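You operate a simulated robot arm through the tools that you are given. There is no shell and no other tool. Be economical: measure what you need, move in short steps, check, and stop when the job is done.

Carry out the task below with a simulated robot arm. There is one attempt and no reset: what you move stays moved.

## Task
Put the purple-capped tube on top of the brown cups carton on the sample table top. Take the teal-banded beaker on the top of the test bench and put it away on the fourth shelf from the bottom of the store rack. Press the scale tare button two times. Close the right drawer of the tall cupboard. Put the box marked "Filters" from the top of the white-topped table on the purple board and the box marked "Towels" on the right drainer of the sink bench. Put three of the tall orange-banded bottles from the top of the white-topped table on the shelf under the white-topped table. Pull the gaskets drawer open. Any order will do. Set down upright: teal-banded beaker, box, tall orange-banded bottle.
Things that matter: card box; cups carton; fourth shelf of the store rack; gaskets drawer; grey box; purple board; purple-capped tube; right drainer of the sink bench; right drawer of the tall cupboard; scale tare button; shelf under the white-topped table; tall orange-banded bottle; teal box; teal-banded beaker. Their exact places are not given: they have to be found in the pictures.

It is judged by the outcome, as a careful person would: the job done as asked, and still so three seconds after it is handed in. It fails if anything else is knocked over, pushed out of place, dropped, spilled or broken. Flat cloth is picked up by pressing the open fingertips on it (5 to 10 N) and closing them slowly along it; thin cloth reads only 2 to 8 mm in the jaws.

## Robot
A 7-joint arm with a fingered hand on a trunk, on a base that drives. Base frame: it is fixed to the floor where the robot stands at the start and does not move with it; the origin is under the middle of the robot, x ahead of it, y to its left, z up; the surface under the hand at the start is at about z = 850. Lengths are in mm, angles in rad, forces in N, time in s.
With the tool pointing down near the work surface it reaches from about 360 to 720 mm from the robot's upright axis, wherever it stands. Its first joint turns from -1.204 to 3.002 rad. Places, roughly: card box, grey box, teal box [-7000, 250, 1000]; cups carton [-1250, 2250, 1000]; fourth shelf of the store rack [900, 1300, 1300]; gaskets drawer [500, -1100, 200]; purple board (27x20x2 cm) [-6400, 200, 800]; purple-capped tube (3x3x10 cm) [600, -200, 900]; right drainer of the sink bench [-8400, -2400, 900]; right drawer of the tall cupboard [-3100, -2200, 700]; scale tare button [-1300, 1700, 900]; shelf under the white-topped table [-6600, 300, 200]; tall orange-banded bottle (9x9x24 cm) [-7100, 100, 900]; teal-banded beaker [500, 250, 1000]. Payload 3.4 kg.
Tool frame: the origin (TCP) lies between the finger pads and is the grasp point; the fingertips stand 25 mm ahead of it; z points along the fingers, y is the line along which they close. The gripper opens to 88 mm. The gripper's body begins 29 mm behind the TCP. The gripper is a hand of 4 fingers: y runs from the thumb to the fingers, the wrist lies at [-13, -97, -162] in the tool frame, and closing takes about 1.5 s.
Orientation is that of the tool frame in the base frame, as a unit quaternion [x, y, z, w]. With the fingers straight down and the wrist toward the robot, the tool's x, y and z point along [0, 1, 0], [1, 0, 0] and [0, 0, -1] of the base frame.

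## Interface
- The arm moves only by the tool play_rows. Its argument "series" is a list of rows, each an object (a shift or turn left out is 0, a gripper value left out holds the last) with "slide": the shift along the tool's x, y, z in units of 40 mm (1.0 is 40 mm), a list of three; "rot": the turn, a rotation vector about the tool's x, y, z in units of 8 degrees (1.0 is 8 degrees), a list of three. In form: [{"slide": [dx, dy, dz], "rot": [ax, ay, az]}, ...]. A call has 1 to 12 rows; each row shifts and turns the commanded pose from where the row before left it, along the tool's axes as they then stand. "grip" is the finger opening in m, from 0 to 0.088, set as the call begins (left out, the last holds). A call with a number of a shift or a turn outside -1 to 1 is refused whole. Each row takes 0.2 s and may step no farther than 50 mm and 0.15 rad from the row before; otherwise, or with a gripper value out of range, the whole call is refused. Where a pose cannot be reached the arm comes as near as it can. A force on the tool above 40 N (or 10 N above the force at the start of the call, whichever is more), or a blocked arm, ends the call early, and 0.2 s more pass. The fingers move at their own pace (about 108 mm/s each) and stop on an object; they squeeze with about 23 N. The grip force told is the motor's: it shows also when the fingers shut on nothing. Time passes only in rows, and 0.2 s behind the last, so rows that do not move let the fingers close. It gives the time, the measured TCP pose, the force on the tool (base axes), the opening and the grip force at its end, in the units of the frame above (readings bear some noise), with the torque about the TCP (base axes, N m) and any sound that the robot's microphone picked up, and new pictures: "pictures" is both (left out), scene, wrist or none.
- Cameras (640 x 400 px; columns grow to the right, rows downward): "scene" is now at [128.9, 19.2, 1436.1]; the picture's right is [0.06, -1.00, 0.00], its down [-0.56, -0.03, -0.83] and it looks along [0.82, 0.05, -0.56] (base axes); focal length 280 px, centre (320, 200). "wrist" rides on the gripper at [64, -83, -98] in the tool frame; the picture's right is [-0.62, 0.37, -0.69], its down [-0.71, -0.63, 0.30] and it looks along [-0.32, 0.68, 0.65] (tool axes); focal length 265 px, centre (320, 200).
- slide_trunk(by): slides the trunk up (or, below 0, down) by that many mm; the arm and the scene camera ride with it, the base frame stays. It gives what a move gives, with no picture.
- drive_base(legs): drives the robot by 1 to 6 legs, each [ahead, left, turn to the left] in mm, mm and rad, along the robot's own axes; the way and the turn of a leg run together, so that a leg with both is an arc; at most 1500 mm and 3.142 rad a leg. The arm and the cameras ride along, it lands a little off, and it stops where it bumps. It gives what a move gives, and a new picture of the scene camera.
- curl_fingers(index, middle, ring, thumb_bend, thumb_turn): sets how far each is bent, from 0 (flat) to 1 (curled in); at 0.3 the hand is open as for a grip, at 0.7 the pads meet at the TCP. One left out holds its place. A second passes; each finger stops where it meets its share of the squeeze, and holds until it gets a number again. A gripper value or a shape takes the hand back. It gives what a move gives, with no picture; readings hold the bend of each and the force on the fingers (four entries, about 0 where the hand has none), thumb and palm. thumb_turn goes from beside the hand (0) to across from the fingers (1), as for a grip.
- preshape(shape): the hand has 4 fingers and takes this shape, open, in about a second: jaw (thumb against the fingers, like two jaws); tri (thumb and two fingers); tip (a fingertip pinch); poke (one finger out to press); point (the index stretched); flat (the hand flat); cup (the hand cupped); fist (a fist). The gripper value then closes the fingers along that shape, each until it touches; the sizes above hold for jaw. It gives what a move gives, with no picture.
- pan_tilt(pan, tilt): turns the head with the scene camera to pan (to the left, within 1.501 rad either way) and tilt (down, from -0.506 to 1.204), counted from straight ahead of the robot. It gives what a move gives, and a new picture of the scene camera.
- measure_at(camera, pixels): for up to 12 pixels [column, row] of the newest picture of that camera ("zoom" is the newest enlarged one), the place [x, y, z] in the base frame of the surface seen there, good to about 2 mm, but the place of the scene camera against the robot may be out by one fixed shift of up to 25 mm in any direction. It takes no simulated time.
- inspect(camera, box): a new picture of the part [left, top, right, bottom] of that camera's present view, enlarged. It takes no simulated time.
- close_job(): hands the job in; it is judged then, once.

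Work in short steps. Measure before you move; look again where a grasp or a placing could have gone wrong, and mend it. You have 329 turns and 360 pictures in all, those below and enlarged ones among them. Open the gripper and draw the arm clear of the work before you hand the job in, unless the task says otherwise; then end with one line.

The tools are called by a JSON object that holds its "method" and its "body". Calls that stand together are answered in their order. play_rows: Moves the arm, as the interface text tells. Its arguments: {"type":"object","properties":{"series":{"type":"array"},"grip":{"type":"number"},"pictures":{"type":"string","enum":["both","scene","wrist","none"]}},"required":["series"]} The other tools are called the same way: slide_trunk (by) slides the trunk up or down; preshape (shape) gives the hand a shape; curl_fingers (index, middle, ring, thumb_bend, thumb_turn) moves the fingers one by one; drive_base (legs) drives the base; pan_tilt (pan, tilt) turns the head that bears the scene camera; measure_at (camera, pixels) gives the place of the surface under pixels of a picture; inspect (camera, box) takes an enlarged picture of a part of a camera's view; close_job () hands the job in.

At the start:

```text
time_s: 0.0
tool_pos: [441.0, 120.3, 1161.7]
tcp_rot: [0.707, 0.707, 0.0, 0.0]
ft_force: [0.2, 0.3, -0.1]
ft_torque: [0.01, 0.0, 0.03]
gripper_width: 87.9
gripper_force: 0.0
shape: jaw
bend: [0.3, 0.3, 0.3, 0.3, 0.98]
finger forces: [0.0, 0.1, 0.1, 0.0, 0.1, 0.0]
trunk travel left (down, up): [-725.0, 115.0]
robot x, y, heading: [2.7, -0.8, -0.004]
head pan, tilt: [0.058, 0.599]
```

scene: 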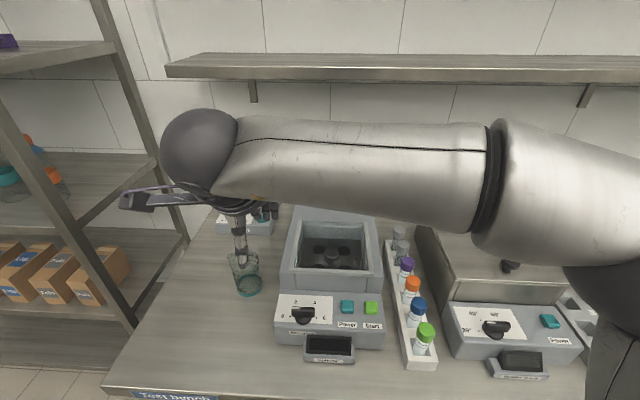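
wrist: 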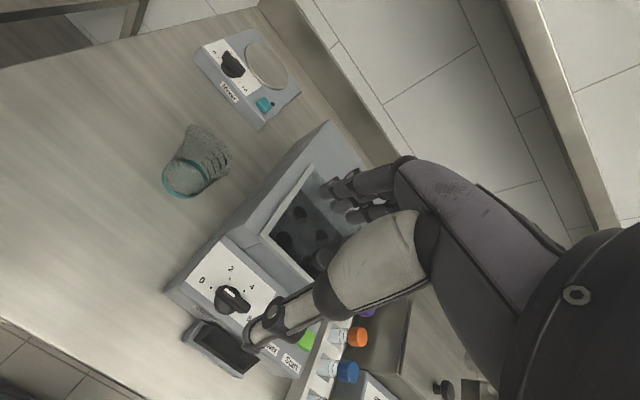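

The scene shows the beaker around (245,275) and tube rack with purple cap at (406,264). I measure these and the surrounding points.

{"method": "measure_at", "body": {"camera": "scene", "pixels": [[245, 292], [243, 262], [406, 264], [404, 275], [412, 283], [420, 355], [200, 330], [240, 258], [398, 240], [385, 330]]}}

{"method": "measure_at", "body": {"camera": "wrist", "pixels": [[180, 190], [205, 140], [195, 165], [140, 200], [367, 312], [358, 337]]}}

{"method": "inspect", "body": {"camera": "scene", "box": [200, 200, 460, 380]}}

```text
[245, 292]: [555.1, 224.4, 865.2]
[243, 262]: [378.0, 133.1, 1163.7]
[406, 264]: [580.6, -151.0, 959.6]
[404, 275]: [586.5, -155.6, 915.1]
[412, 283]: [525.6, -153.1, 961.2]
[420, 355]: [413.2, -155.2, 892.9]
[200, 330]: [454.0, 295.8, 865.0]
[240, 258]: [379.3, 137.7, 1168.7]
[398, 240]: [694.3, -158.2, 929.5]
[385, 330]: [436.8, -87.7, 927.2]
```

```text
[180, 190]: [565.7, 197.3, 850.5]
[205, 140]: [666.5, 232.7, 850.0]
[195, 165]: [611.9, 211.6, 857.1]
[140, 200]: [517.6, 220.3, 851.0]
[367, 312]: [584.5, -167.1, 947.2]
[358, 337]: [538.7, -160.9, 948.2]
```

```text
2.22 times, centred on (330, 290) of scene
```

zoom: 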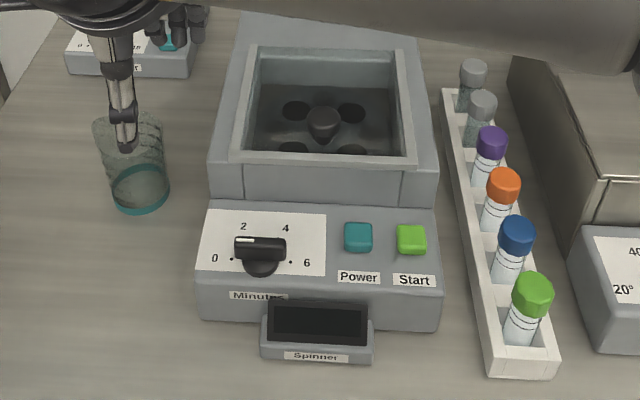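

The scene camera reads about 15 mm high against the wrist camera. I look closely at the beaker with the wrist camera for its base ring.

{"method": "inspect", "body": {"camera": "wrist", "box": [140, 110, 260, 210]}}

```text
4.00 times, centred on (200, 160) of wrist
```

zoom: 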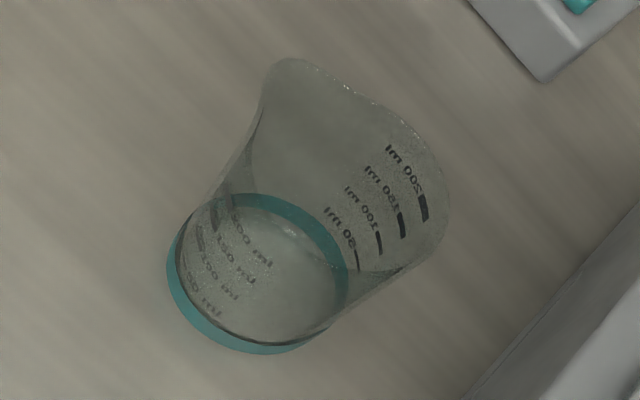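

{"method": "measure_at", "body": {"camera": "zoom", "pixels": [[172, 260], [190, 315], [235, 345], [290, 343], [260, 200], [340, 275], [295, 62], [425, 205], [380, 110], [258, 270], [430, 160]]}}

```text
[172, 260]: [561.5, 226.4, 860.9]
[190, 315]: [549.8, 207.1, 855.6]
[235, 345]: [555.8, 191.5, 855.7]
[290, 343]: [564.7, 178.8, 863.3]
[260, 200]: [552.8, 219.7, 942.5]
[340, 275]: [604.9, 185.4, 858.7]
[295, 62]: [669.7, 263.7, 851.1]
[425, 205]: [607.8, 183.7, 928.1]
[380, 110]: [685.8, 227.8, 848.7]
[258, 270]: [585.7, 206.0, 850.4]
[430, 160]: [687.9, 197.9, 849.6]
```

Beaker base centre is about (582,206), radius ~32, rim ~942. Now I look at the store rack to choose the grip orientation.

{"method": "pan_tilt", "body": {"pan": 0.95, "tilt": 0.15}}

{"method": "pan_tilt", "body": {"pan": -1.0, "tilt": 0.6}}

{"method": "pan_tilt", "body": {"pan": 1.3, "tilt": 0.4}}

```text
time_s: 1.2
tool_pos: [441.6, 121.8, 1162.7]
tcp_rot: [0.707, 0.707, 0.0, 0.0]
ft_force: [-0.2, -0.1, 1.9]
ft_torque: [0.06, 0.02, -0.01]
gripper_width: 87.9
gripper_force: 0.0
shape: jaw
bend: [0.3, 0.3, 0.3, 0.3, 0.98]
finger forces: [0.0, 0.1, 0.0, 0.1, 0.0, 0.0]
trunk travel left (down, up): [-725.0, 115.0]
robot x, y, heading: [0.1, 3.0, -0.005]
head pan, tilt: [0.949, 0.15]
```

scene: 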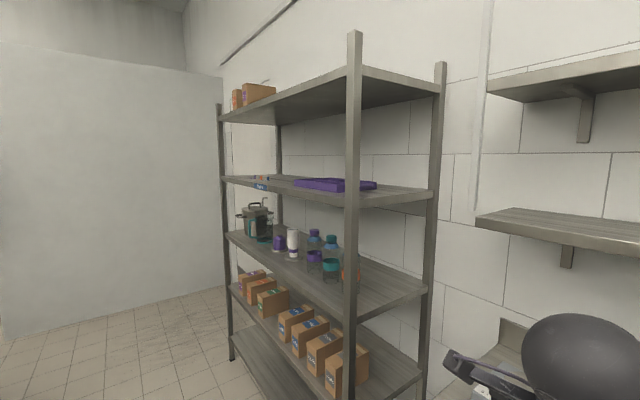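

```text
time_s: 3.1
tool_pos: [440.1, 122.2, 1161.4]
tcp_rot: [0.707, 0.707, 0.0, 0.0]
ft_force: [0.0, -0.6, 0.2]
ft_torque: [0.0, -0.02, 0.02]
gripper_width: 87.6
gripper_force: 0.0
shape: jaw
bend: [0.3, 0.3, 0.3, 0.3, 0.98]
finger forces: [0.0, 0.0, 0.0, 0.0, 0.0, 0.1]
trunk travel left (down, up): [-725.0, 115.0]
robot x, y, heading: [1.2, 4.0, 0.002]
head pan, tilt: [-1.0, 0.6]
```

scene: 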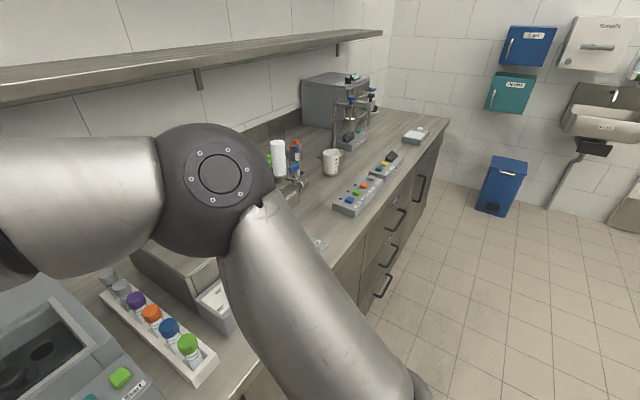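

```text
time_s: 5.2
tool_pos: [441.1, 120.1, 1161.5]
tcp_rot: [0.707, 0.707, 0.0, 0.0]
ft_force: [-0.5, -0.4, 0.1]
ft_torque: [0.03, 0.0, 0.01]
gripper_width: 87.3
gripper_force: 0.0
shape: jaw
bend: [0.3, 0.3, 0.3, 0.3, 0.98]
finger forces: [0.0, 0.0, 0.1, 0.0, 0.0, 0.0]
trunk travel left (down, up): [-725.0, 115.0]
robot x, y, heading: [2.3, 0.1, 0.001]
head pan, tilt: [1.3, 0.4]
```

scene: 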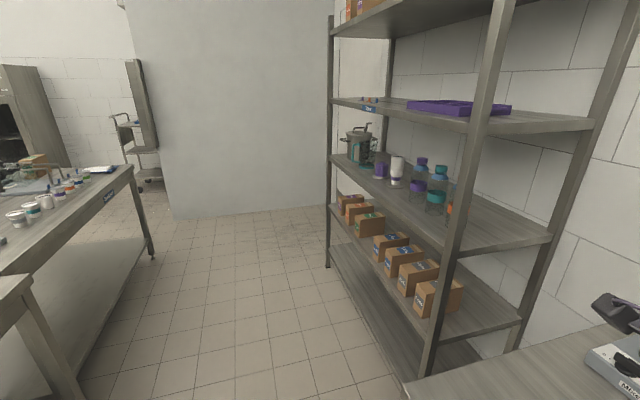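

The rack has five shelves; the fourth has the purple tray. I measure the shelf heights and edges in this view.

{"method": "measure_at", "body": {"camera": "scene", "pixels": [[480, 122], [400, 107], [560, 125], [530, 118], [470, 110], [450, 20], [430, 170], [366, 107], [520, 228], [470, 275], [480, 30], [600, 128]]}}

{"method": "inspect", "body": {"camera": "scene", "box": [320, 60, 620, 200]}}

```text
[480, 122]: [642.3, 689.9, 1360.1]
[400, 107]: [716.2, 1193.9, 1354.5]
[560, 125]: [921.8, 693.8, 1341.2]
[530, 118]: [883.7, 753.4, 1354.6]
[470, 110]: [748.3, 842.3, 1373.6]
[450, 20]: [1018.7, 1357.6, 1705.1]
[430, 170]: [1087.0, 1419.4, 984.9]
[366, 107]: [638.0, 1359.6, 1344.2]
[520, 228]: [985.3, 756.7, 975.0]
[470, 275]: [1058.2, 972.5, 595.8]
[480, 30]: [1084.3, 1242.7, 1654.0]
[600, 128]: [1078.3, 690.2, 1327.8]
```

```text
2.13 times, centred on (470, 130) of scene
```

zoom: 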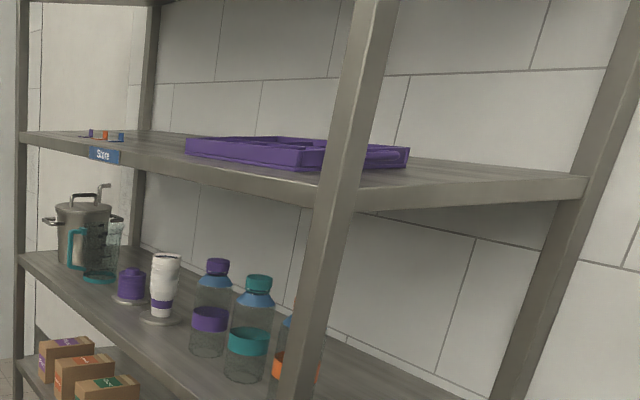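

Shelf 4 top is at ~1340 with ~310 mm of clearance, so a sideways grasp of the beaker is better. I try turning the tool in free air: first 90° about tool z.

{"method": "play_rows", "body": {"series": [{"rot": [0, 0, 1]}, {"rot": [0, 0, 1]}, {"rot": [0, 0, 1]}, {"rot": [0, 0, 1]}, {"rot": [0, 0, 1]}, {"rot": [0, 0, 1]}, {"rot": [0, 0, 1]}, {"rot": [0, 0, 1]}, {"rot": [0, 0, 1]}, {"rot": [0, 0, 1]}, {"rot": [0, 0, 1]}, {"rot": [0, 0, 0.25]}], "pictures": "none"}}

{"method": "pan_tilt", "body": {"pan": 0.06, "tilt": 0.6}}

```text
time_s: 8.0
tool_pos: [440.8, 74.0, 1175.5]
tcp_rot: [0.999, -0.026, 0.006, -0.045]
ft_force: [0.7, 0.5, -0.8]
ft_torque: [0.0, -0.01, 0.0]
gripper_width: 87.7
gripper_force: 0.1
shape: jaw
bend: [0.3, 0.3, 0.3, 0.3, 0.98]
finger forces: [0.0, 0.0, 0.0, 0.1, 0.0, 0.0]
out of reach, approached as far as the arm can: row 10, 11, 12
trunk travel left (down, up): [-725.0, 115.0]
robot x, y, heading: [3.2, 2.2, 0.0]
head pan, tilt: [1.3, 0.4]
stopped in row 12: the arm was blocked; the commanded pose is now the measured one
```

```text
time_s: 9.4
tool_pos: [441.5, 75.2, 1175.2]
tcp_rot: [0.999, -0.027, 0.007, -0.045]
ft_force: [-0.5, -0.4, -0.9]
ft_torque: [0.0, -0.02, -0.02]
gripper_width: 87.7
gripper_force: 0.0
shape: jaw
bend: [0.3, 0.3, 0.3, 0.3, 0.98]
finger forces: [0.0, 0.1, 0.0, 0.0, 0.0, 0.1]
trunk travel left (down, up): [-725.0, 115.0]
robot x, y, heading: [-0.4, -2.8, -0.002]
head pan, tilt: [0.059, 0.6]
```

scene: 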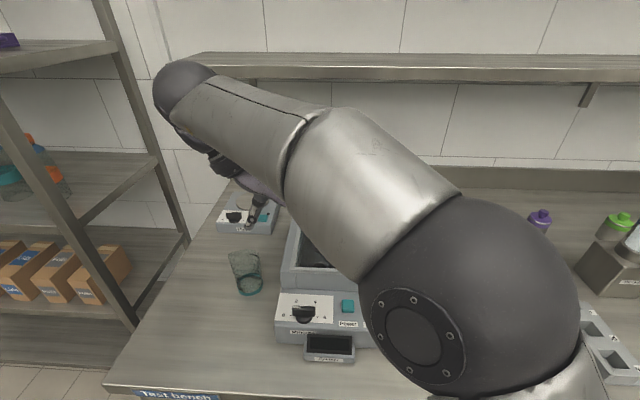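

The arm hits its limit that way. I turn the other way: back 90° and on another 90°, so the thumb is on the right.

{"method": "play_rows", "body": {"series": [{"rot": [0, 0, -1]}, {"rot": [0, 0, -1]}, {"rot": [0, 0, -1]}, {"rot": [0, 0, -1]}, {"rot": [0, 0, -1]}, {"rot": [0, 0, -1]}, {"rot": [0, 0, -1]}, {"rot": [0, 0, -1]}, {"rot": [0, 0, -1]}, {"rot": [0, 0, -1]}, {"rot": [0, 0, -1]}], "pictures": "none"}}

{"method": "play_rows", "body": {"series": [{"rot": [0, 0, -1]}, {"rot": [0, 0, -1]}, {"rot": [0, 0, -1]}, {"rot": [0, 0, -1]}, {"rot": [0, 0, -1]}, {"rot": [0, 0, -1]}, {"rot": [0, 0, -1]}, {"rot": [0, 0, -1]}, {"rot": [0, 0, -1]}, {"rot": [0, 0, -1]}, {"rot": [0, 0, -1]}], "pictures": "scene"}}

```text
time_s: 11.8
tool_pos: [440.5, 75.6, 1173.8]
tcp_rot: [0.735, 0.677, 0.034, -0.025]
ft_force: [0.2, 0.1, 0.1]
ft_torque: [0.03, 0.01, 0.0]
gripper_width: 87.6
gripper_force: 0.0
shape: jaw
bend: [0.3, 0.3, 0.3, 0.3, 0.98]
finger forces: [0.0, 0.0, 0.0, 0.1, 0.1, 0.0]
trunk travel left (down, up): [-725.0, 115.0]
robot x, y, heading: [-0.1, -0.6, -0.006]
head pan, tilt: [0.059, 0.6]
```

```text
time_s: 14.2
tool_pos: [427.3, 81.3, 1172.8]
tcp_rot: [0.167, 0.985, 0.038, 0.003]
ft_force: [0.4, -0.6, -0.6]
ft_torque: [0.0, -0.01, 0.0]
gripper_width: 87.7
gripper_force: 0.0
shape: jaw
bend: [0.3, 0.3, 0.3, 0.3, 0.98]
finger forces: [0.1, 0.0, 0.0, 0.1, 0.0, 0.1]
out of reach, approached as far as the arm can: row 10, 11
trunk travel left (down, up): [-725.0, 115.0]
robot x, y, heading: [-1.6, 4.2, -0.002]
head pan, tilt: [0.059, 0.6]
```

scene: 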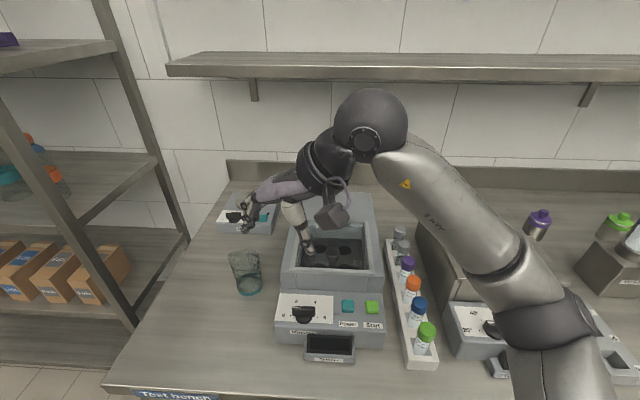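

Near the desired roll. Now pitch the fingers forward by 56° about tool y.

{"method": "play_rows", "body": {"series": [{"rot": [0, -1, 0]}, {"rot": [0, -1, 0]}, {"rot": [0, -1, 0]}, {"rot": [0, -1, 0]}, {"rot": [0, -1, 0]}, {"rot": [0, -1, 0]}, {"rot": [0, -1, 0]}], "pictures": "scene"}}

```text
time_s: 15.8
tool_pos: [425.2, 80.0, 1174.3]
tcp_rot: [0.171, 0.884, -0.038, 0.433]
ft_force: [0.2, -1.4, 0.0]
ft_torque: [0.0, -0.01, -0.05]
gripper_width: 87.9
gripper_force: 0.0
shape: jaw
bend: [0.3, 0.3, 0.3, 0.3, 0.98]
finger forces: [0.1, 0.0, 0.1, 0.0, 0.1, 0.0]
out of reach, approached as far as the arm can: row 1
trunk travel left (down, up): [-725.0, 115.0]
robot x, y, heading: [-1.1, -0.7, -0.0]
head pan, tilt: [0.059, 0.6]
```

scene: 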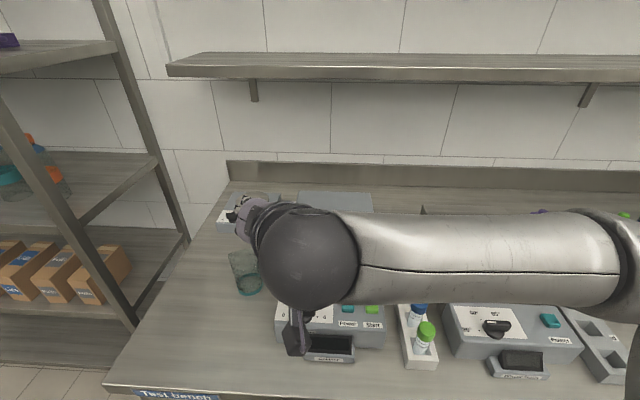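

The pitch works (tool 51° from vertical, closing horizontally). I move to a stand-off about 120 mm from the beaker along the tool axis and look.

{"method": "measure_at", "body": {"camera": "scene", "pixels": [[278, 318], [281, 297], [260, 380], [300, 195]]}}

{"method": "play_rows", "body": {"series": [{"slide": [0.606, 0.628, 0.475]}, {"slide": [0.606, 0.628, 0.475]}, {"slide": [0.606, 0.628, 0.475]}, {"slide": [0.606, 0.628, 0.475]}, {"slide": [0.606, 0.628, 0.475]}, {"slide": [0.606, 0.628, 0.475]}]}}

```text
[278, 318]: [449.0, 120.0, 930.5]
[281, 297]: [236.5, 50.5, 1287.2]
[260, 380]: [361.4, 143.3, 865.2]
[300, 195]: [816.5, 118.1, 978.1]
```

```text
time_s: 17.2
tool_pos: [485.2, 233.9, 1010.9]
tcp_rot: [0.183, 0.882, -0.031, 0.432]
ft_force: [-0.5, -0.6, 0.3]
ft_torque: [0.0, -0.01, 0.03]
gripper_width: 87.7
gripper_force: 0.1
shape: jaw
bend: [0.3, 0.3, 0.3, 0.3, 0.98]
finger forces: [0.1, 0.0, 0.0, 0.1, 0.1, 0.0]
trunk travel left (down, up): [-725.0, 115.0]
robot x, y, heading: [0.2, 1.4, -0.002]
head pan, tilt: [0.059, 0.6]
```

scene: 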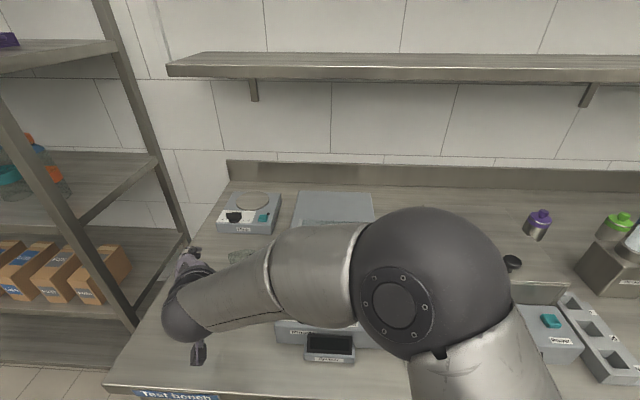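
wrist: 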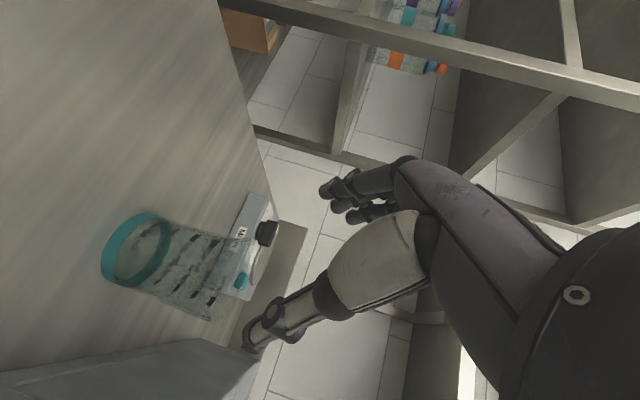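

The wrist camera shows the beaker at (165,260). I measure its ring and wall from here.

{"method": "inspect", "body": {"camera": "wrist", "box": [80, 190, 280, 330]}}

{"method": "measure_at", "body": {"camera": "wrist", "pixels": [[104, 262], [111, 238], [130, 219], [155, 213], [112, 280], [130, 285], [150, 270], [165, 236], [208, 320], [235, 300], [180, 305], [178, 230]]}}

```text
2.86 times, centred on (180, 260) of wrist
```

zoom: 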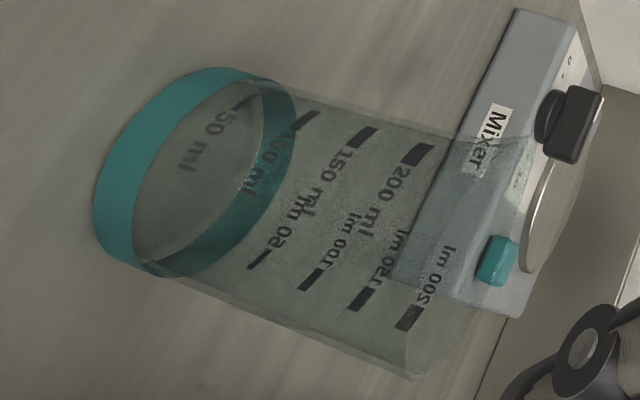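

```text
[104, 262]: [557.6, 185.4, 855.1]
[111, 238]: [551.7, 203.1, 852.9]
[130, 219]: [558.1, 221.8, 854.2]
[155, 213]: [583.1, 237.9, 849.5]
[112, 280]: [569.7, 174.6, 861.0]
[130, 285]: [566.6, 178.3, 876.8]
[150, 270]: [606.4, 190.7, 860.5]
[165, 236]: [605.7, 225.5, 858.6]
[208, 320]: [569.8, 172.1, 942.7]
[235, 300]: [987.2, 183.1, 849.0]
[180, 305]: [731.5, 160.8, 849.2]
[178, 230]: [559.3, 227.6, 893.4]
```

Beaker axis is (581.5,205), radius ~31, rim 943. I slide in along the tool axis with the hand open.

{"method": "play_rows", "body": {"series": [{"slide": [0.26, -0.08, 0]}, {"slide": [0, 0, 0.8]}, {"slide": [0, 0, 0.8]}, {"slide": [0, 0, 0.8]}, {"slide": [0, 0, 0.6]}]}}

```text
time_s: 18.4
tool_pos: [567.6, 207.0, 917.8]
tcp_rot: [0.173, 0.884, -0.039, 0.432]
ft_force: [-0.2, 0.5, -0.2]
ft_torque: [-0.01, -0.02, -0.02]
gripper_width: 87.8
gripper_force: 0.1
shape: jaw
bend: [0.3, 0.3, 0.3, 0.3, 0.98]
finger forces: [0.0, 0.1, 0.0, 0.0, 0.0, 0.0]
trunk travel left (down, up): [-725.0, 115.0]
robot x, y, heading: [0.6, -1.7, -0.001]
head pan, tilt: [0.059, 0.6]
```

scene: 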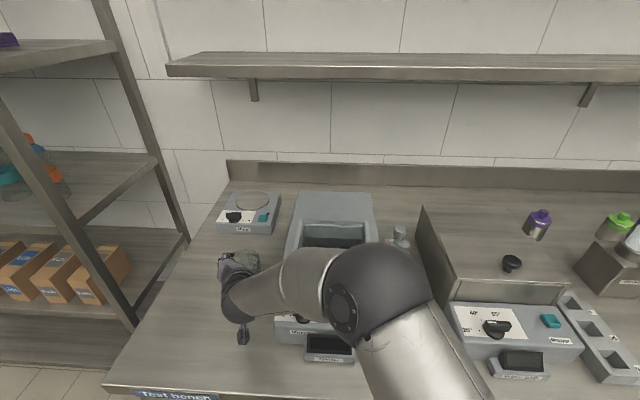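
wrist: 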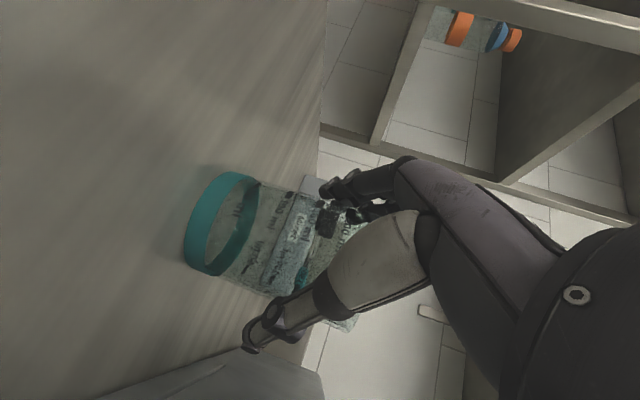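

The beaker lies between thumb and fingers without contact. Close the grip.

{"method": "play_rows", "body": {"series": [{}, {}, {}, {}, {}, {}, {}, {}], "grip": 0.03, "pictures": "wrist"}}

```text
time_s: 20.2
tool_pos: [565.9, 207.8, 920.2]
tcp_rot: [0.175, 0.884, -0.038, 0.433]
ft_force: [0.4, -0.1, 0.1]
ft_torque: [-0.02, 0.03, -0.02]
gripper_width: 57.7
gripper_force: 23.0
shape: jaw
bend: [0.28, 0.38, 0.35, 0.6, 0.99]
finger forces: [11.5, 6.2, 2.8, 0.1, 20.8, 0.1]
trunk travel left (down, up): [-725.0, 115.0]
robot x, y, heading: [1.1, -0.4, 0.002]
head pan, tilt: [0.059, 0.6]
```

wrist: 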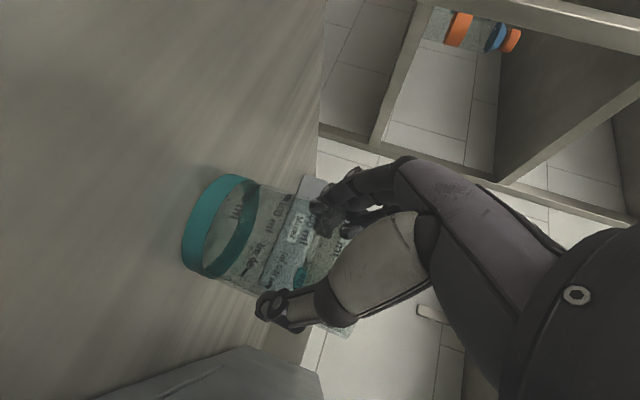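

Gripped (57.7 mm, 23 N). Lift straight up 160 mm, then raise the trunk.

{"method": "play_rows", "body": {"series": [{"slide": [-0.386, 0.045, -0.311]}, {"slide": [-0.773, 0.09, -0.623]}, {"slide": [-0.773, 0.09, -0.623]}, {"slide": [-0.773, 0.09, -0.623]}, {"slide": [-0.773, 0.09, -0.623]}], "pictures": "wrist"}}

{"method": "slide_trunk", "body": {"by": 112}}

{"method": "pan_tilt", "body": {"pan": 1.1, "tilt": 0.25}}

```text
time_s: 21.1
tool_pos: [550.4, 196.7, 933.6]
tcp_rot: [0.187, 0.92, -0.055, 0.341]
ft_force: [0.0, 0.2, -0.9]
ft_torque: [-0.02, -0.04, 0.04]
gripper_width: 58.1
gripper_force: 22.8
shape: jaw
bend: [0.28, 0.38, 0.35, 0.6, 0.99]
finger forces: [11.7, 6.3, 2.7, 0.0, 20.8, 0.0]
trunk travel left (down, up): [-725.0, 115.0]
robot x, y, heading: [-2.9, -1.5, 0.001]
head pan, tilt: [0.059, 0.6]
stopped in row 4: the arm was blocked; the commanded pose is now the measured one
```

wrist: 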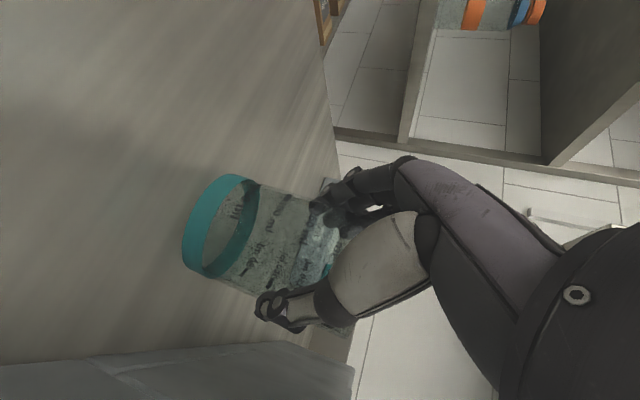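

```text
time_s: 22.6
tool_pos: [551.2, 197.3, 1048.4]
tcp_rot: [0.186, 0.919, -0.054, 0.342]
ft_force: [-1.2, -0.6, -0.6]
ft_torque: [-0.05, -0.02, -0.02]
gripper_width: 58.1
gripper_force: 23.1
shape: jaw
bend: [0.28, 0.38, 0.35, 0.6, 0.99]
finger forces: [11.6, 6.3, 2.8, 0.0, 20.8, 0.0]
trunk travel left (down, up): [-837.0, 3.0]
robot x, y, heading: [-2.5, -3.6, 0.0]
head pan, tilt: [0.059, 0.6]
```

```text
time_s: 23.9
tool_pos: [550.5, 195.8, 1046.9]
tcp_rot: [0.186, 0.92, -0.054, 0.341]
ft_force: [-0.5, -0.5, -0.5]
ft_torque: [0.02, -0.02, 0.01]
gripper_width: 58.1
gripper_force: 23.4
shape: jaw
bend: [0.28, 0.38, 0.35, 0.6, 0.99]
finger forces: [11.6, 6.3, 2.8, 0.1, 20.7, 0.0]
trunk travel left (down, up): [-837.0, 3.0]
robot x, y, heading: [0.5, 1.1, -0.002]
head pan, tilt: [1.1, 0.25]
```

scene: 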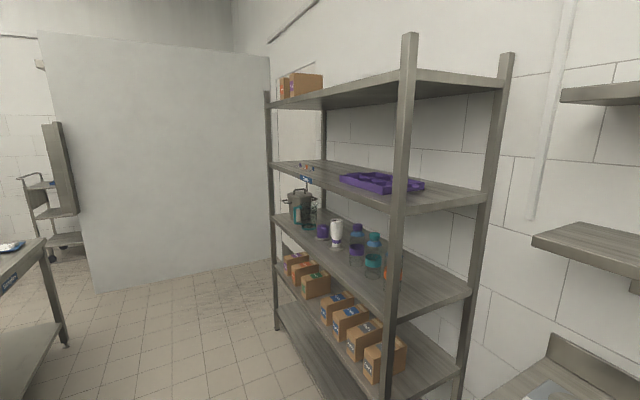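

The lift blocked at some joint limit, but the trunk raised the beaker. I measure the rack in this view and back the robot off the bench.

{"method": "measure_at", "body": {"camera": "scene", "pixels": [[390, 206], [345, 180], [395, 193], [424, 188], [440, 195], [330, 175], [300, 166], [372, 176], [415, 178], [460, 192], [450, 90], [395, 45]]}}

{"method": "inspect", "body": {"camera": "scene", "box": [255, 60, 515, 230]}}

{"method": "drive_base", "body": {"legs": [[-400, 0, 0]]}}

```text
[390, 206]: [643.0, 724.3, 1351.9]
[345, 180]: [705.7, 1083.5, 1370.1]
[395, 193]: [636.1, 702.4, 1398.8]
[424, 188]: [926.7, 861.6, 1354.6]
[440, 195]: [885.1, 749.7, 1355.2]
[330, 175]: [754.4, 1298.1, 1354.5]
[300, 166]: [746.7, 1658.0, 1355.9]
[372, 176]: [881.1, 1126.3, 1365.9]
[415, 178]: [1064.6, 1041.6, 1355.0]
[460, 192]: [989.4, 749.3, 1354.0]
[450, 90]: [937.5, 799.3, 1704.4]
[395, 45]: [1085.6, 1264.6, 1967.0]
```

```text
2.35 times, centred on (385, 145) of scene
```

zoom: 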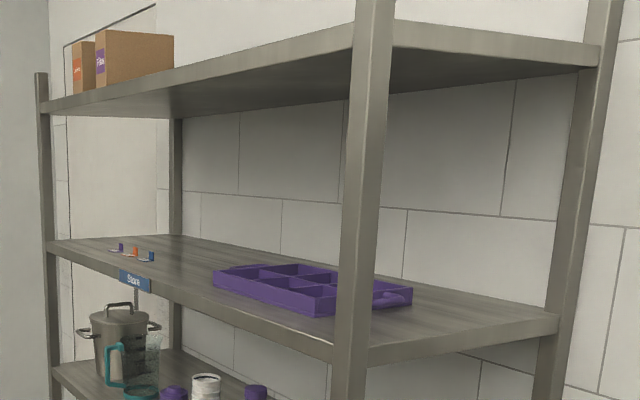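

```text
time_s: 26.3
tool_pos: [153.3, 195.7, 1048.3]
tcp_rot: [0.188, 0.919, -0.055, 0.342]
ft_force: [0.1, -0.5, -0.5]
ft_torque: [-0.03, -0.01, 0.0]
gripper_width: 57.9
gripper_force: 22.7
shape: jaw
bend: [0.28, 0.38, 0.35, 0.6, 0.99]
finger forces: [11.6, 6.3, 2.8, 0.0, 20.7, 0.1]
trunk travel left (down, up): [-837.0, 3.0]
robot x, y, heading: [-396.6, 0.7, -0.002]
head pan, tilt: [1.1, 0.25]
```

scene: 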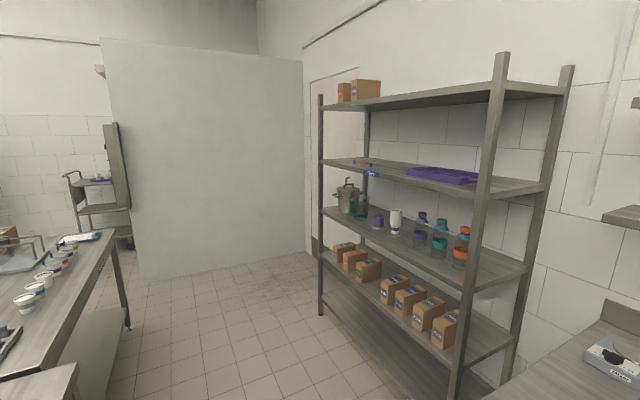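

Clear of the bench now. I look at the arm's configuration before raising it.

{"method": "pan_tilt", "body": {"pan": 0.0, "tilt": 0.55}}

```text
time_s: 27.7
tool_pos: [153.7, 195.2, 1047.6]
tcp_rot: [0.189, 0.919, -0.055, 0.343]
ft_force: [0.8, -0.1, 0.1]
ft_torque: [-0.02, -0.03, -0.03]
gripper_width: 58.2
gripper_force: 22.8
shape: jaw
bend: [0.28, 0.38, 0.35, 0.6, 0.99]
finger forces: [11.6, 6.3, 2.7, 0.0, 20.9, 0.0]
trunk travel left (down, up): [-837.0, 3.0]
robot x, y, heading: [-400.6, 0.9, -0.005]
head pan, tilt: [0.0, 0.55]
```

scene: 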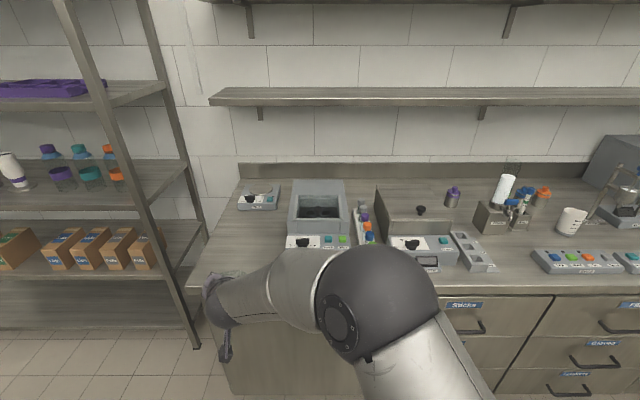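

I try a short upward move with the present orientation.

{"method": "play_rows", "body": {"series": [{"slide": [-0.649, 0.028, -0.76]}, {"slide": [-0.649, 0.028, -0.76]}, {"slide": [-0.649, 0.028, -0.76]}], "pictures": "scene"}}

```text
time_s: 28.3
tool_pos: [137.5, 186.2, 1044.8]
tcp_rot: [0.194, 0.943, -0.07, 0.261]
ft_force: [-0.2, -0.2, 0.0]
ft_torque: [0.02, 0.0, 0.01]
gripper_width: 58.2
gripper_force: 22.9
shape: jaw
bend: [0.28, 0.38, 0.35, 0.6, 0.99]
finger forces: [11.5, 6.3, 2.9, 0.1, 20.7, 0.0]
trunk travel left (down, up): [-837.0, 3.0]
robot x, y, heading: [-399.0, 2.1, -0.001]
head pan, tilt: [0.0, 0.55]
stopped in row 3: the arm was blocked; the commanded pose is now the measured one
```

scene: 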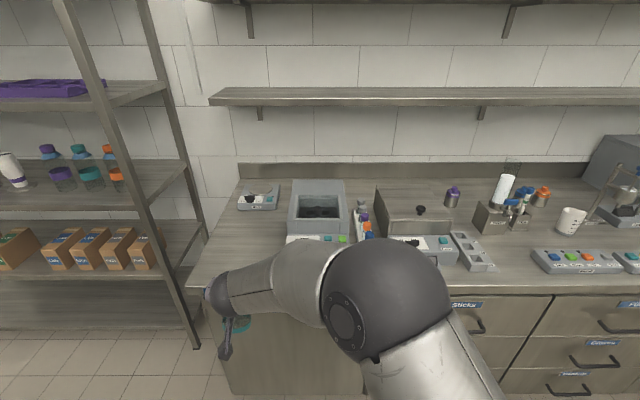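

A wrist joint saturates going straight up here. I restore the pitch and instead retrace toward the earlier free pose (nearer, further right).

{"method": "play_rows", "body": {"series": [{"rot": [0, -0.85, 0]}, {"rot": [0, -0.85, 0]}, {"rot": [0, -0.85, 0]}], "pictures": "none"}}

```text
time_s: 29.1
tool_pos: [145.2, 178.0, 1051.3]
tcp_rot: [0.197, 0.881, -0.096, 0.42]
ft_force: [-0.1, 0.5, -0.3]
ft_torque: [-0.01, -0.03, -0.06]
gripper_width: 58.1
gripper_force: 23.1
shape: jaw
bend: [0.28, 0.38, 0.35, 0.6, 0.99]
finger forces: [11.3, 6.2, 2.9, 0.0, 20.8, 0.0]
trunk travel left (down, up): [-837.0, 3.0]
robot x, y, heading: [-402.1, -0.9, -0.004]
head pan, tilt: [0.0, 0.55]
```

Orientation restored. Move back, right and up a little in small steps.

{"method": "play_rows", "body": {"series": [{"slide": [-0.21, -0.61, -0.33]}, {"slide": [-0.21, -0.61, -0.33]}, {"slide": [-0.21, -0.61, -0.33]}, {"slide": [-0.21, -0.61, -0.33]}], "pictures": "none"}}

```text
time_s: 29.7
tool_pos: [85.2, 142.5, 992.8]
tcp_rot: [0.184, 0.917, -0.119, 0.334]
ft_force: [-0.5, 0.9, 0.0]
ft_torque: [0.01, 0.0, -0.01]
gripper_width: 58.1
gripper_force: 22.7
shape: jaw
bend: [0.28, 0.38, 0.35, 0.6, 0.99]
finger forces: [11.4, 6.5, 2.9, 0.1, 20.8, 0.0]
trunk travel left (down, up): [-837.0, 3.0]
robot x, y, heading: [-401.1, 4.2, -0.008]
head pan, tilt: [0.0, 0.55]
stopped in row 3: the arm was blocked; the commanded pose is now the measured one
```

Still limited: the roll is near its stop. I yaw the hand about the vertical to the right (toward the natural wrist range); the round beaker does not mind.

{"method": "play_rows", "body": {"series": [{"rot": [0.617, 0.089, 0.705]}, {"rot": [0.617, 0.089, 0.705]}, {"rot": [0.617, 0.089, 0.705]}, {"rot": [0.617, 0.089, 0.705]}], "pictures": "none"}}

```text
time_s: 30.7
tool_pos: [87.0, 141.0, 994.7]
tcp_rot: [0.419, 0.836, -0.203, 0.29]
ft_force: [-0.6, 0.4, 0.2]
ft_torque: [-0.01, 0.04, 0.04]
gripper_width: 58.1
gripper_force: 22.8
shape: jaw
bend: [0.28, 0.38, 0.35, 0.6, 0.99]
finger forces: [11.5, 6.3, 2.7, 0.1, 20.6, 0.1]
trunk travel left (down, up): [-837.0, 3.0]
robot x, y, heading: [-398.6, 0.9, 0.0]
head pan, tilt: [0.0, 0.55]
```

That tracked exactly. Now try straight up 160 mm.

{"method": "play_rows", "body": {"series": [{"slide": [-0.655, -0.096, -0.749]}, {"slide": [-0.655, -0.096, -0.749]}, {"slide": [-0.655, -0.096, -0.749]}, {"slide": [-0.655, -0.096, -0.749]}, {"slide": [-0.655, -0.096, -0.749]}], "pictures": "none"}}

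```text
time_s: 31.9
tool_pos: [80.8, 144.4, 1191.1]
tcp_rot: [0.413, 0.838, -0.204, 0.293]
ft_force: [-0.7, 0.6, 0.4]
ft_torque: [0.0, -0.03, 0.0]
gripper_width: 58.0
gripper_force: 23.1
shape: jaw
bend: [0.28, 0.38, 0.35, 0.6, 0.99]
finger forces: [11.6, 6.3, 2.7, 0.0, 20.6, 0.1]
trunk travel left (down, up): [-837.0, 3.0]
robot x, y, heading: [-396.6, -0.7, -0.003]
head pan, tilt: [0.0, 0.55]
```

It rises freely. Go up 200 mm more, then remove the 14° tilt of the beaker.

{"method": "play_rows", "body": {"series": [{"slide": [-0.655, -0.096, -0.749]}, {"slide": [-0.655, -0.096, -0.749]}, {"slide": [-0.655, -0.096, -0.749]}, {"slide": [-0.655, -0.096, -0.749]}, {"slide": [-0.655, -0.096, -0.749]}, {"slide": [-0.33, -0.05, -0.37]}, {"rot": [-0.44, -0.625, 0.465]}, {"rot": [-0.44, -0.625, 0.465]}], "pictures": "both"}}

```text
time_s: 33.7
tool_pos: [85.0, 145.0, 1392.7]
tcp_rot: [0.429, 0.791, -0.167, 0.403]
ft_force: [0.2, -0.2, 0.1]
ft_torque: [0.02, 0.0, -0.01]
gripper_width: 57.4
gripper_force: 22.5
shape: jaw
bend: [0.28, 0.38, 0.35, 0.61, 0.99]
finger forces: [11.2, 6.4, 2.7, 0.1, 20.4, 0.1]
out of reach, approached as far as the arm can: row 6
trunk travel left (down, up): [-837.0, 3.0]
robot x, y, heading: [-397.9, -1.0, -0.007]
head pan, tilt: [0.0, 0.55]
```

scene: 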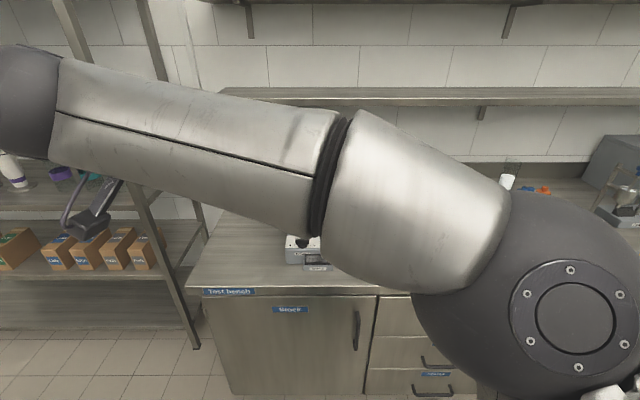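
wrist: 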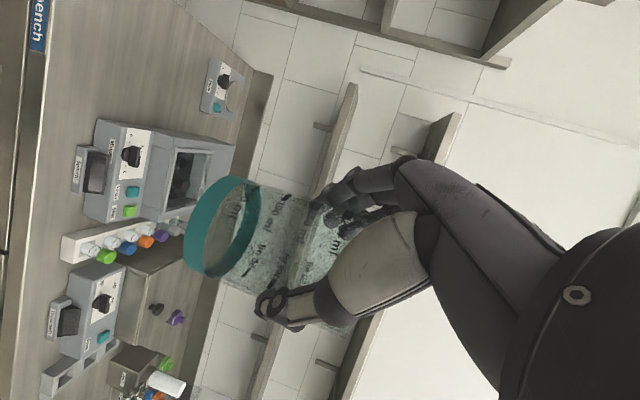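

Beaker is upright now. I need ~40 mm more height for the shelf; try going up with the current orientation.

{"method": "play_rows", "body": {"series": [{"slide": [-0.586, 0.06, -0.464]}, {"slide": [-0.586, 0.06, -0.464]}], "pictures": "none"}}

```text
time_s: 34.3
tool_pos: [84.2, 145.0, 1444.4]
tcp_rot: [0.428, 0.792, -0.167, 0.401]
ft_force: [0.3, -0.4, -0.5]
ft_torque: [0.04, 0.0, -0.01]
gripper_width: 57.6
gripper_force: 23.1
shape: jaw
bend: [0.28, 0.38, 0.35, 0.61, 0.99]
finger forces: [11.3, 6.2, 2.8, 0.1, 20.6, 0.1]
out of reach, approached as far as the arm can: row 2
trunk travel left (down, up): [-837.0, 3.0]
robot x, y, heading: [-398.1, 0.3, -0.001]
head pan, tilt: [0.0, 0.55]
```

Height is enough (beaker base ~1374). I look left along the driving route before driving.

{"method": "pan_tilt", "body": {"pan": 1.45, "tilt": 0.45}}

```text
time_s: 35.9
tool_pos: [82.8, 143.1, 1443.5]
tcp_rot: [0.427, 0.792, -0.168, 0.403]
ft_force: [0.0, 0.0, -0.3]
ft_torque: [0.02, -0.01, -0.01]
gripper_width: 58.0
gripper_force: 23.4
shape: jaw
bend: [0.28, 0.38, 0.35, 0.61, 0.99]
finger forces: [11.2, 6.2, 2.8, 0.1, 20.4, 0.1]
trunk travel left (down, up): [-837.0, 3.0]
robot x, y, heading: [-395.9, -1.1, -0.002]
head pan, tilt: [1.45, 0.45]
```

scene: 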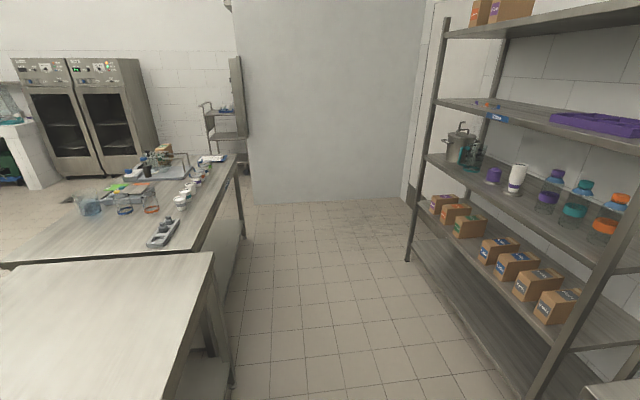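

{"method": "measure_at", "body": {"camera": "scene", "pixels": [[210, 255], [234, 172], [165, 390], [183, 201], [160, 240], [235, 380], [150, 160], [430, 100], [490, 108], [520, 118], [570, 115], [408, 258]]}}

{"method": "inspect", "body": {"camera": "scene", "box": [60, 130, 260, 270]}}

```text
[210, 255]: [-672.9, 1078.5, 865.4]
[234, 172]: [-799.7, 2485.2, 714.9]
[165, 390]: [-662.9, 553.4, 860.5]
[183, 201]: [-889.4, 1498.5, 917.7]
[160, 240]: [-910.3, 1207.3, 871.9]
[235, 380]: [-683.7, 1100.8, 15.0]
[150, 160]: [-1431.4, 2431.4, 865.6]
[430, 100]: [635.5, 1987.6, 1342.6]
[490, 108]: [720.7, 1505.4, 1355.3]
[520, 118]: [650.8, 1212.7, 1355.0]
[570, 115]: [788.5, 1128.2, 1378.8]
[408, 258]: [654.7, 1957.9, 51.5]
```

```text
2.86 times, centred on (160, 200) of scene
```

zoom: 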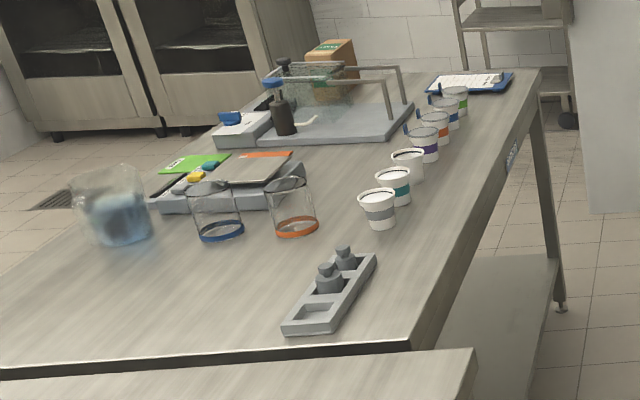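

The route is clear (table edge x≈-680, rack front x≈640). Drive left to y≈1254, and look at the rack from there.

{"method": "drive_base", "body": {"legs": [[130, 1250, 0]]}}

{"method": "pan_tilt", "body": {"pan": 0.2, "tilt": 0.2}}

```text
time_s: 42.2
tool_pos: [201.6, 1410.3, 1443.3]
tcp_rot: [0.42, 0.796, -0.162, 0.404]
ft_force: [0.4, 0.1, -0.5]
ft_torque: [0.0, 0.01, 0.02]
gripper_width: 57.6
gripper_force: 23.5
shape: jaw
bend: [0.28, 0.38, 0.35, 0.61, 0.99]
finger forces: [11.2, 6.3, 2.7, 0.0, 20.5, 0.1]
trunk travel left (down, up): [-837.0, 3.0]
robot x, y, heading: [-280.1, 1257.3, 0.017]
head pan, tilt: [1.45, 0.45]
```

scene: 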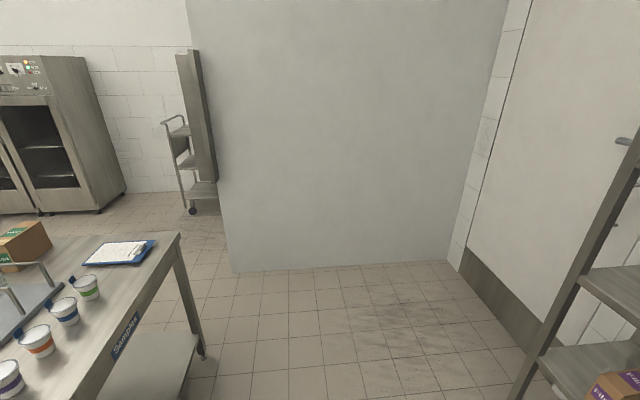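

```text
time_s: 43.7
tool_pos: [201.7, 1409.9, 1442.7]
tcp_rot: [0.42, 0.796, -0.163, 0.405]
ft_force: [0.3, -0.2, -0.3]
ft_torque: [0.02, -0.01, -0.02]
gripper_width: 57.7
gripper_force: 22.9
shape: jaw
bend: [0.28, 0.38, 0.35, 0.61, 0.99]
finger forces: [11.3, 6.1, 2.7, 0.1, 20.5, 0.1]
trunk travel left (down, up): [-837.0, 3.0]
robot x, y, heading: [-276.2, 1257.4, 0.023]
head pan, tilt: [0.201, 0.201]
```

scene: 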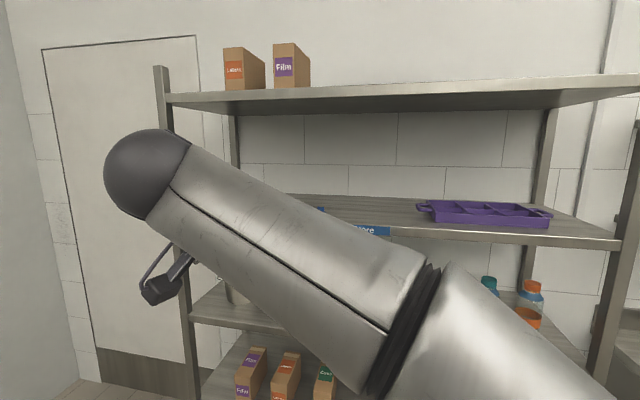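

Measure the tray's left end and free shelf points visible around the arm.

{"method": "measure_at", "body": {"camera": "scene", "pixels": [[420, 208], [400, 212], [395, 232], [340, 205], [323, 208], [300, 197], [430, 222], [290, 97]]}}

{"method": "inspect", "body": {"camera": "wrist", "box": [0, 0, 640, 400]}}

```text
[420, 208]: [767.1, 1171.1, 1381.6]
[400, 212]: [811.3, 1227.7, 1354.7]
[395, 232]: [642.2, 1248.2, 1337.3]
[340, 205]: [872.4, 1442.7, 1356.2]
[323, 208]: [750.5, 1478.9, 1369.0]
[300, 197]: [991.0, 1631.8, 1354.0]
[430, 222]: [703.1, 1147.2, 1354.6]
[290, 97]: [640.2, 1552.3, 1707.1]
```

```text
1.00 times, centred on (320, 200) of wrist (not enlarged: the box is as wide or as high as the picture)
```

zoom: 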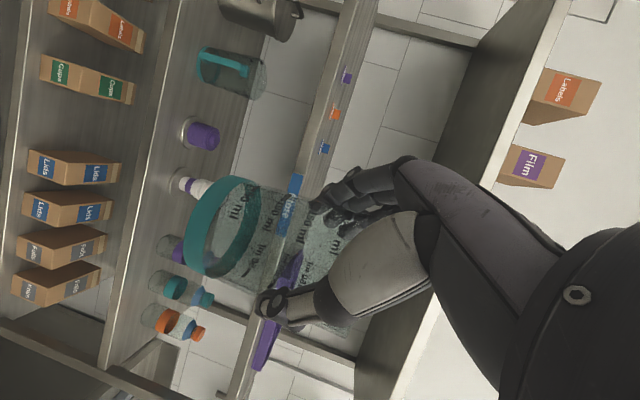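

Free stretch is y≈1170–1460. I shift right to line the beaker up with y≈1315, then go forward in two stages.

{"method": "drive_base", "body": {"legs": [[150, -80, -0.02]]}}

```text
time_s: 45.1
tool_pos: [353.7, 1321.6, 1442.7]
tcp_rot: [0.425, 0.793, -0.166, 0.403]
ft_force: [-0.8, 0.1, -0.4]
ft_torque: [0.01, 0.05, 0.0]
gripper_width: 57.5
gripper_force: 22.8
shape: jaw
bend: [0.28, 0.38, 0.35, 0.61, 0.99]
finger forces: [11.3, 6.3, 2.8, 0.1, 20.6, 0.1]
trunk travel left (down, up): [-837.0, 3.0]
robot x, y, heading: [-126.8, 1175.8, 0.001]
head pan, tilt: [0.201, 0.201]
```

scene: 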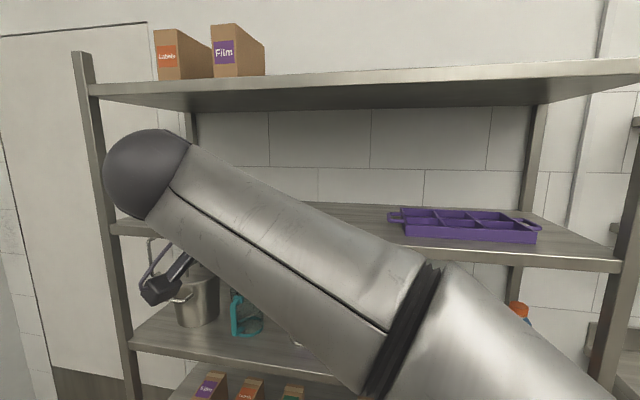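

Aligned at y=1321. Drive forward 250 mm and check.

{"method": "drive_base", "body": {"legs": [[250, 0, 0]]}}

{"method": "inspect", "body": {"camera": "wrist", "box": [0, 0, 640, 400]}}

```text
time_s: 47.0
tool_pos: [610.3, 1325.1, 1442.0]
tcp_rot: [0.425, 0.794, -0.165, 0.403]
ft_force: [0.0, 0.7, -0.2]
ft_torque: [0.01, 0.01, 0.0]
gripper_width: 57.9
gripper_force: 23.0
shape: jaw
bend: [0.28, 0.38, 0.35, 0.61, 0.99]
finger forces: [11.4, 6.3, 2.8, 0.0, 20.6, 0.0]
trunk travel left (down, up): [-837.0, 3.0]
robot x, y, heading: [128.8, 1176.7, 0.004]
head pan, tilt: [0.201, 0.201]
```

scene: 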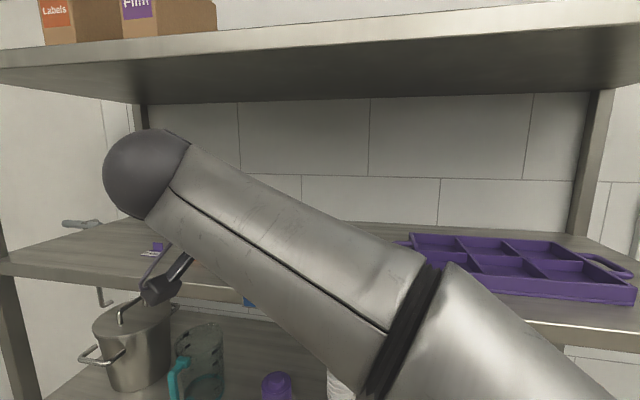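

```text
1.00 times, centred on (320, 200) of wrist (not enlarged: the box is as wide or as high as the picture)
```

zoom: 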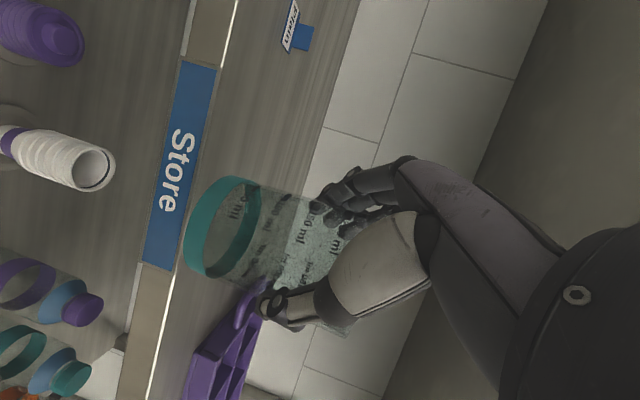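

Measure shelf height, tray and plug with the wrist camera.

{"method": "measure_at", "body": {"camera": "zoom", "pixels": [[250, 100], [230, 150], [240, 310], [300, 35], [200, 300], [190, 260], [220, 10]]}}

```text
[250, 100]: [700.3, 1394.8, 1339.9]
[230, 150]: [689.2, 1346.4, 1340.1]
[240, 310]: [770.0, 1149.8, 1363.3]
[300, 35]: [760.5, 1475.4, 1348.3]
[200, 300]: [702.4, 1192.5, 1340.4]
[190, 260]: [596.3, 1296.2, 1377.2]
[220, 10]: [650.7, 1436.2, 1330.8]
```

Shelf top is 1340; all clear. Drive forward 115 mm.

{"method": "drive_base", "body": {"legs": [[115, 0, 0]]}}

```text
time_s: 48.2
tool_pos: [725.6, 1324.7, 1442.2]
tcp_rot: [0.425, 0.793, -0.165, 0.404]
ft_force: [0.2, -0.2, 0.7]
ft_torque: [0.05, 0.04, -0.01]
gripper_width: 57.7
gripper_force: 23.7
shape: jaw
bend: [0.28, 0.38, 0.35, 0.61, 0.99]
finger forces: [11.4, 6.3, 2.7, 0.0, 20.5, 0.0]
trunk travel left (down, up): [-837.0, 3.0]
robot x, y, heading: [248.4, 1175.3, 0.008]
head pan, tilt: [0.201, 0.201]
```

scene: 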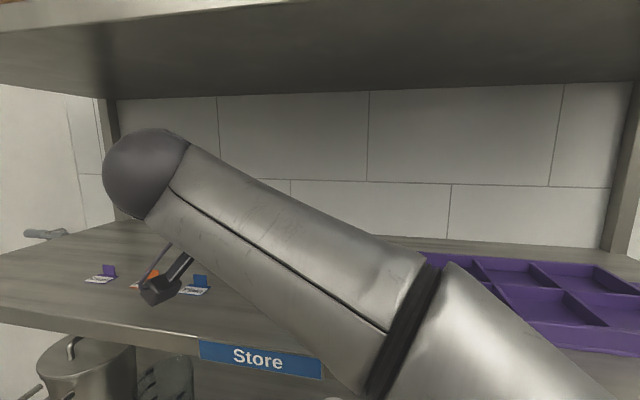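

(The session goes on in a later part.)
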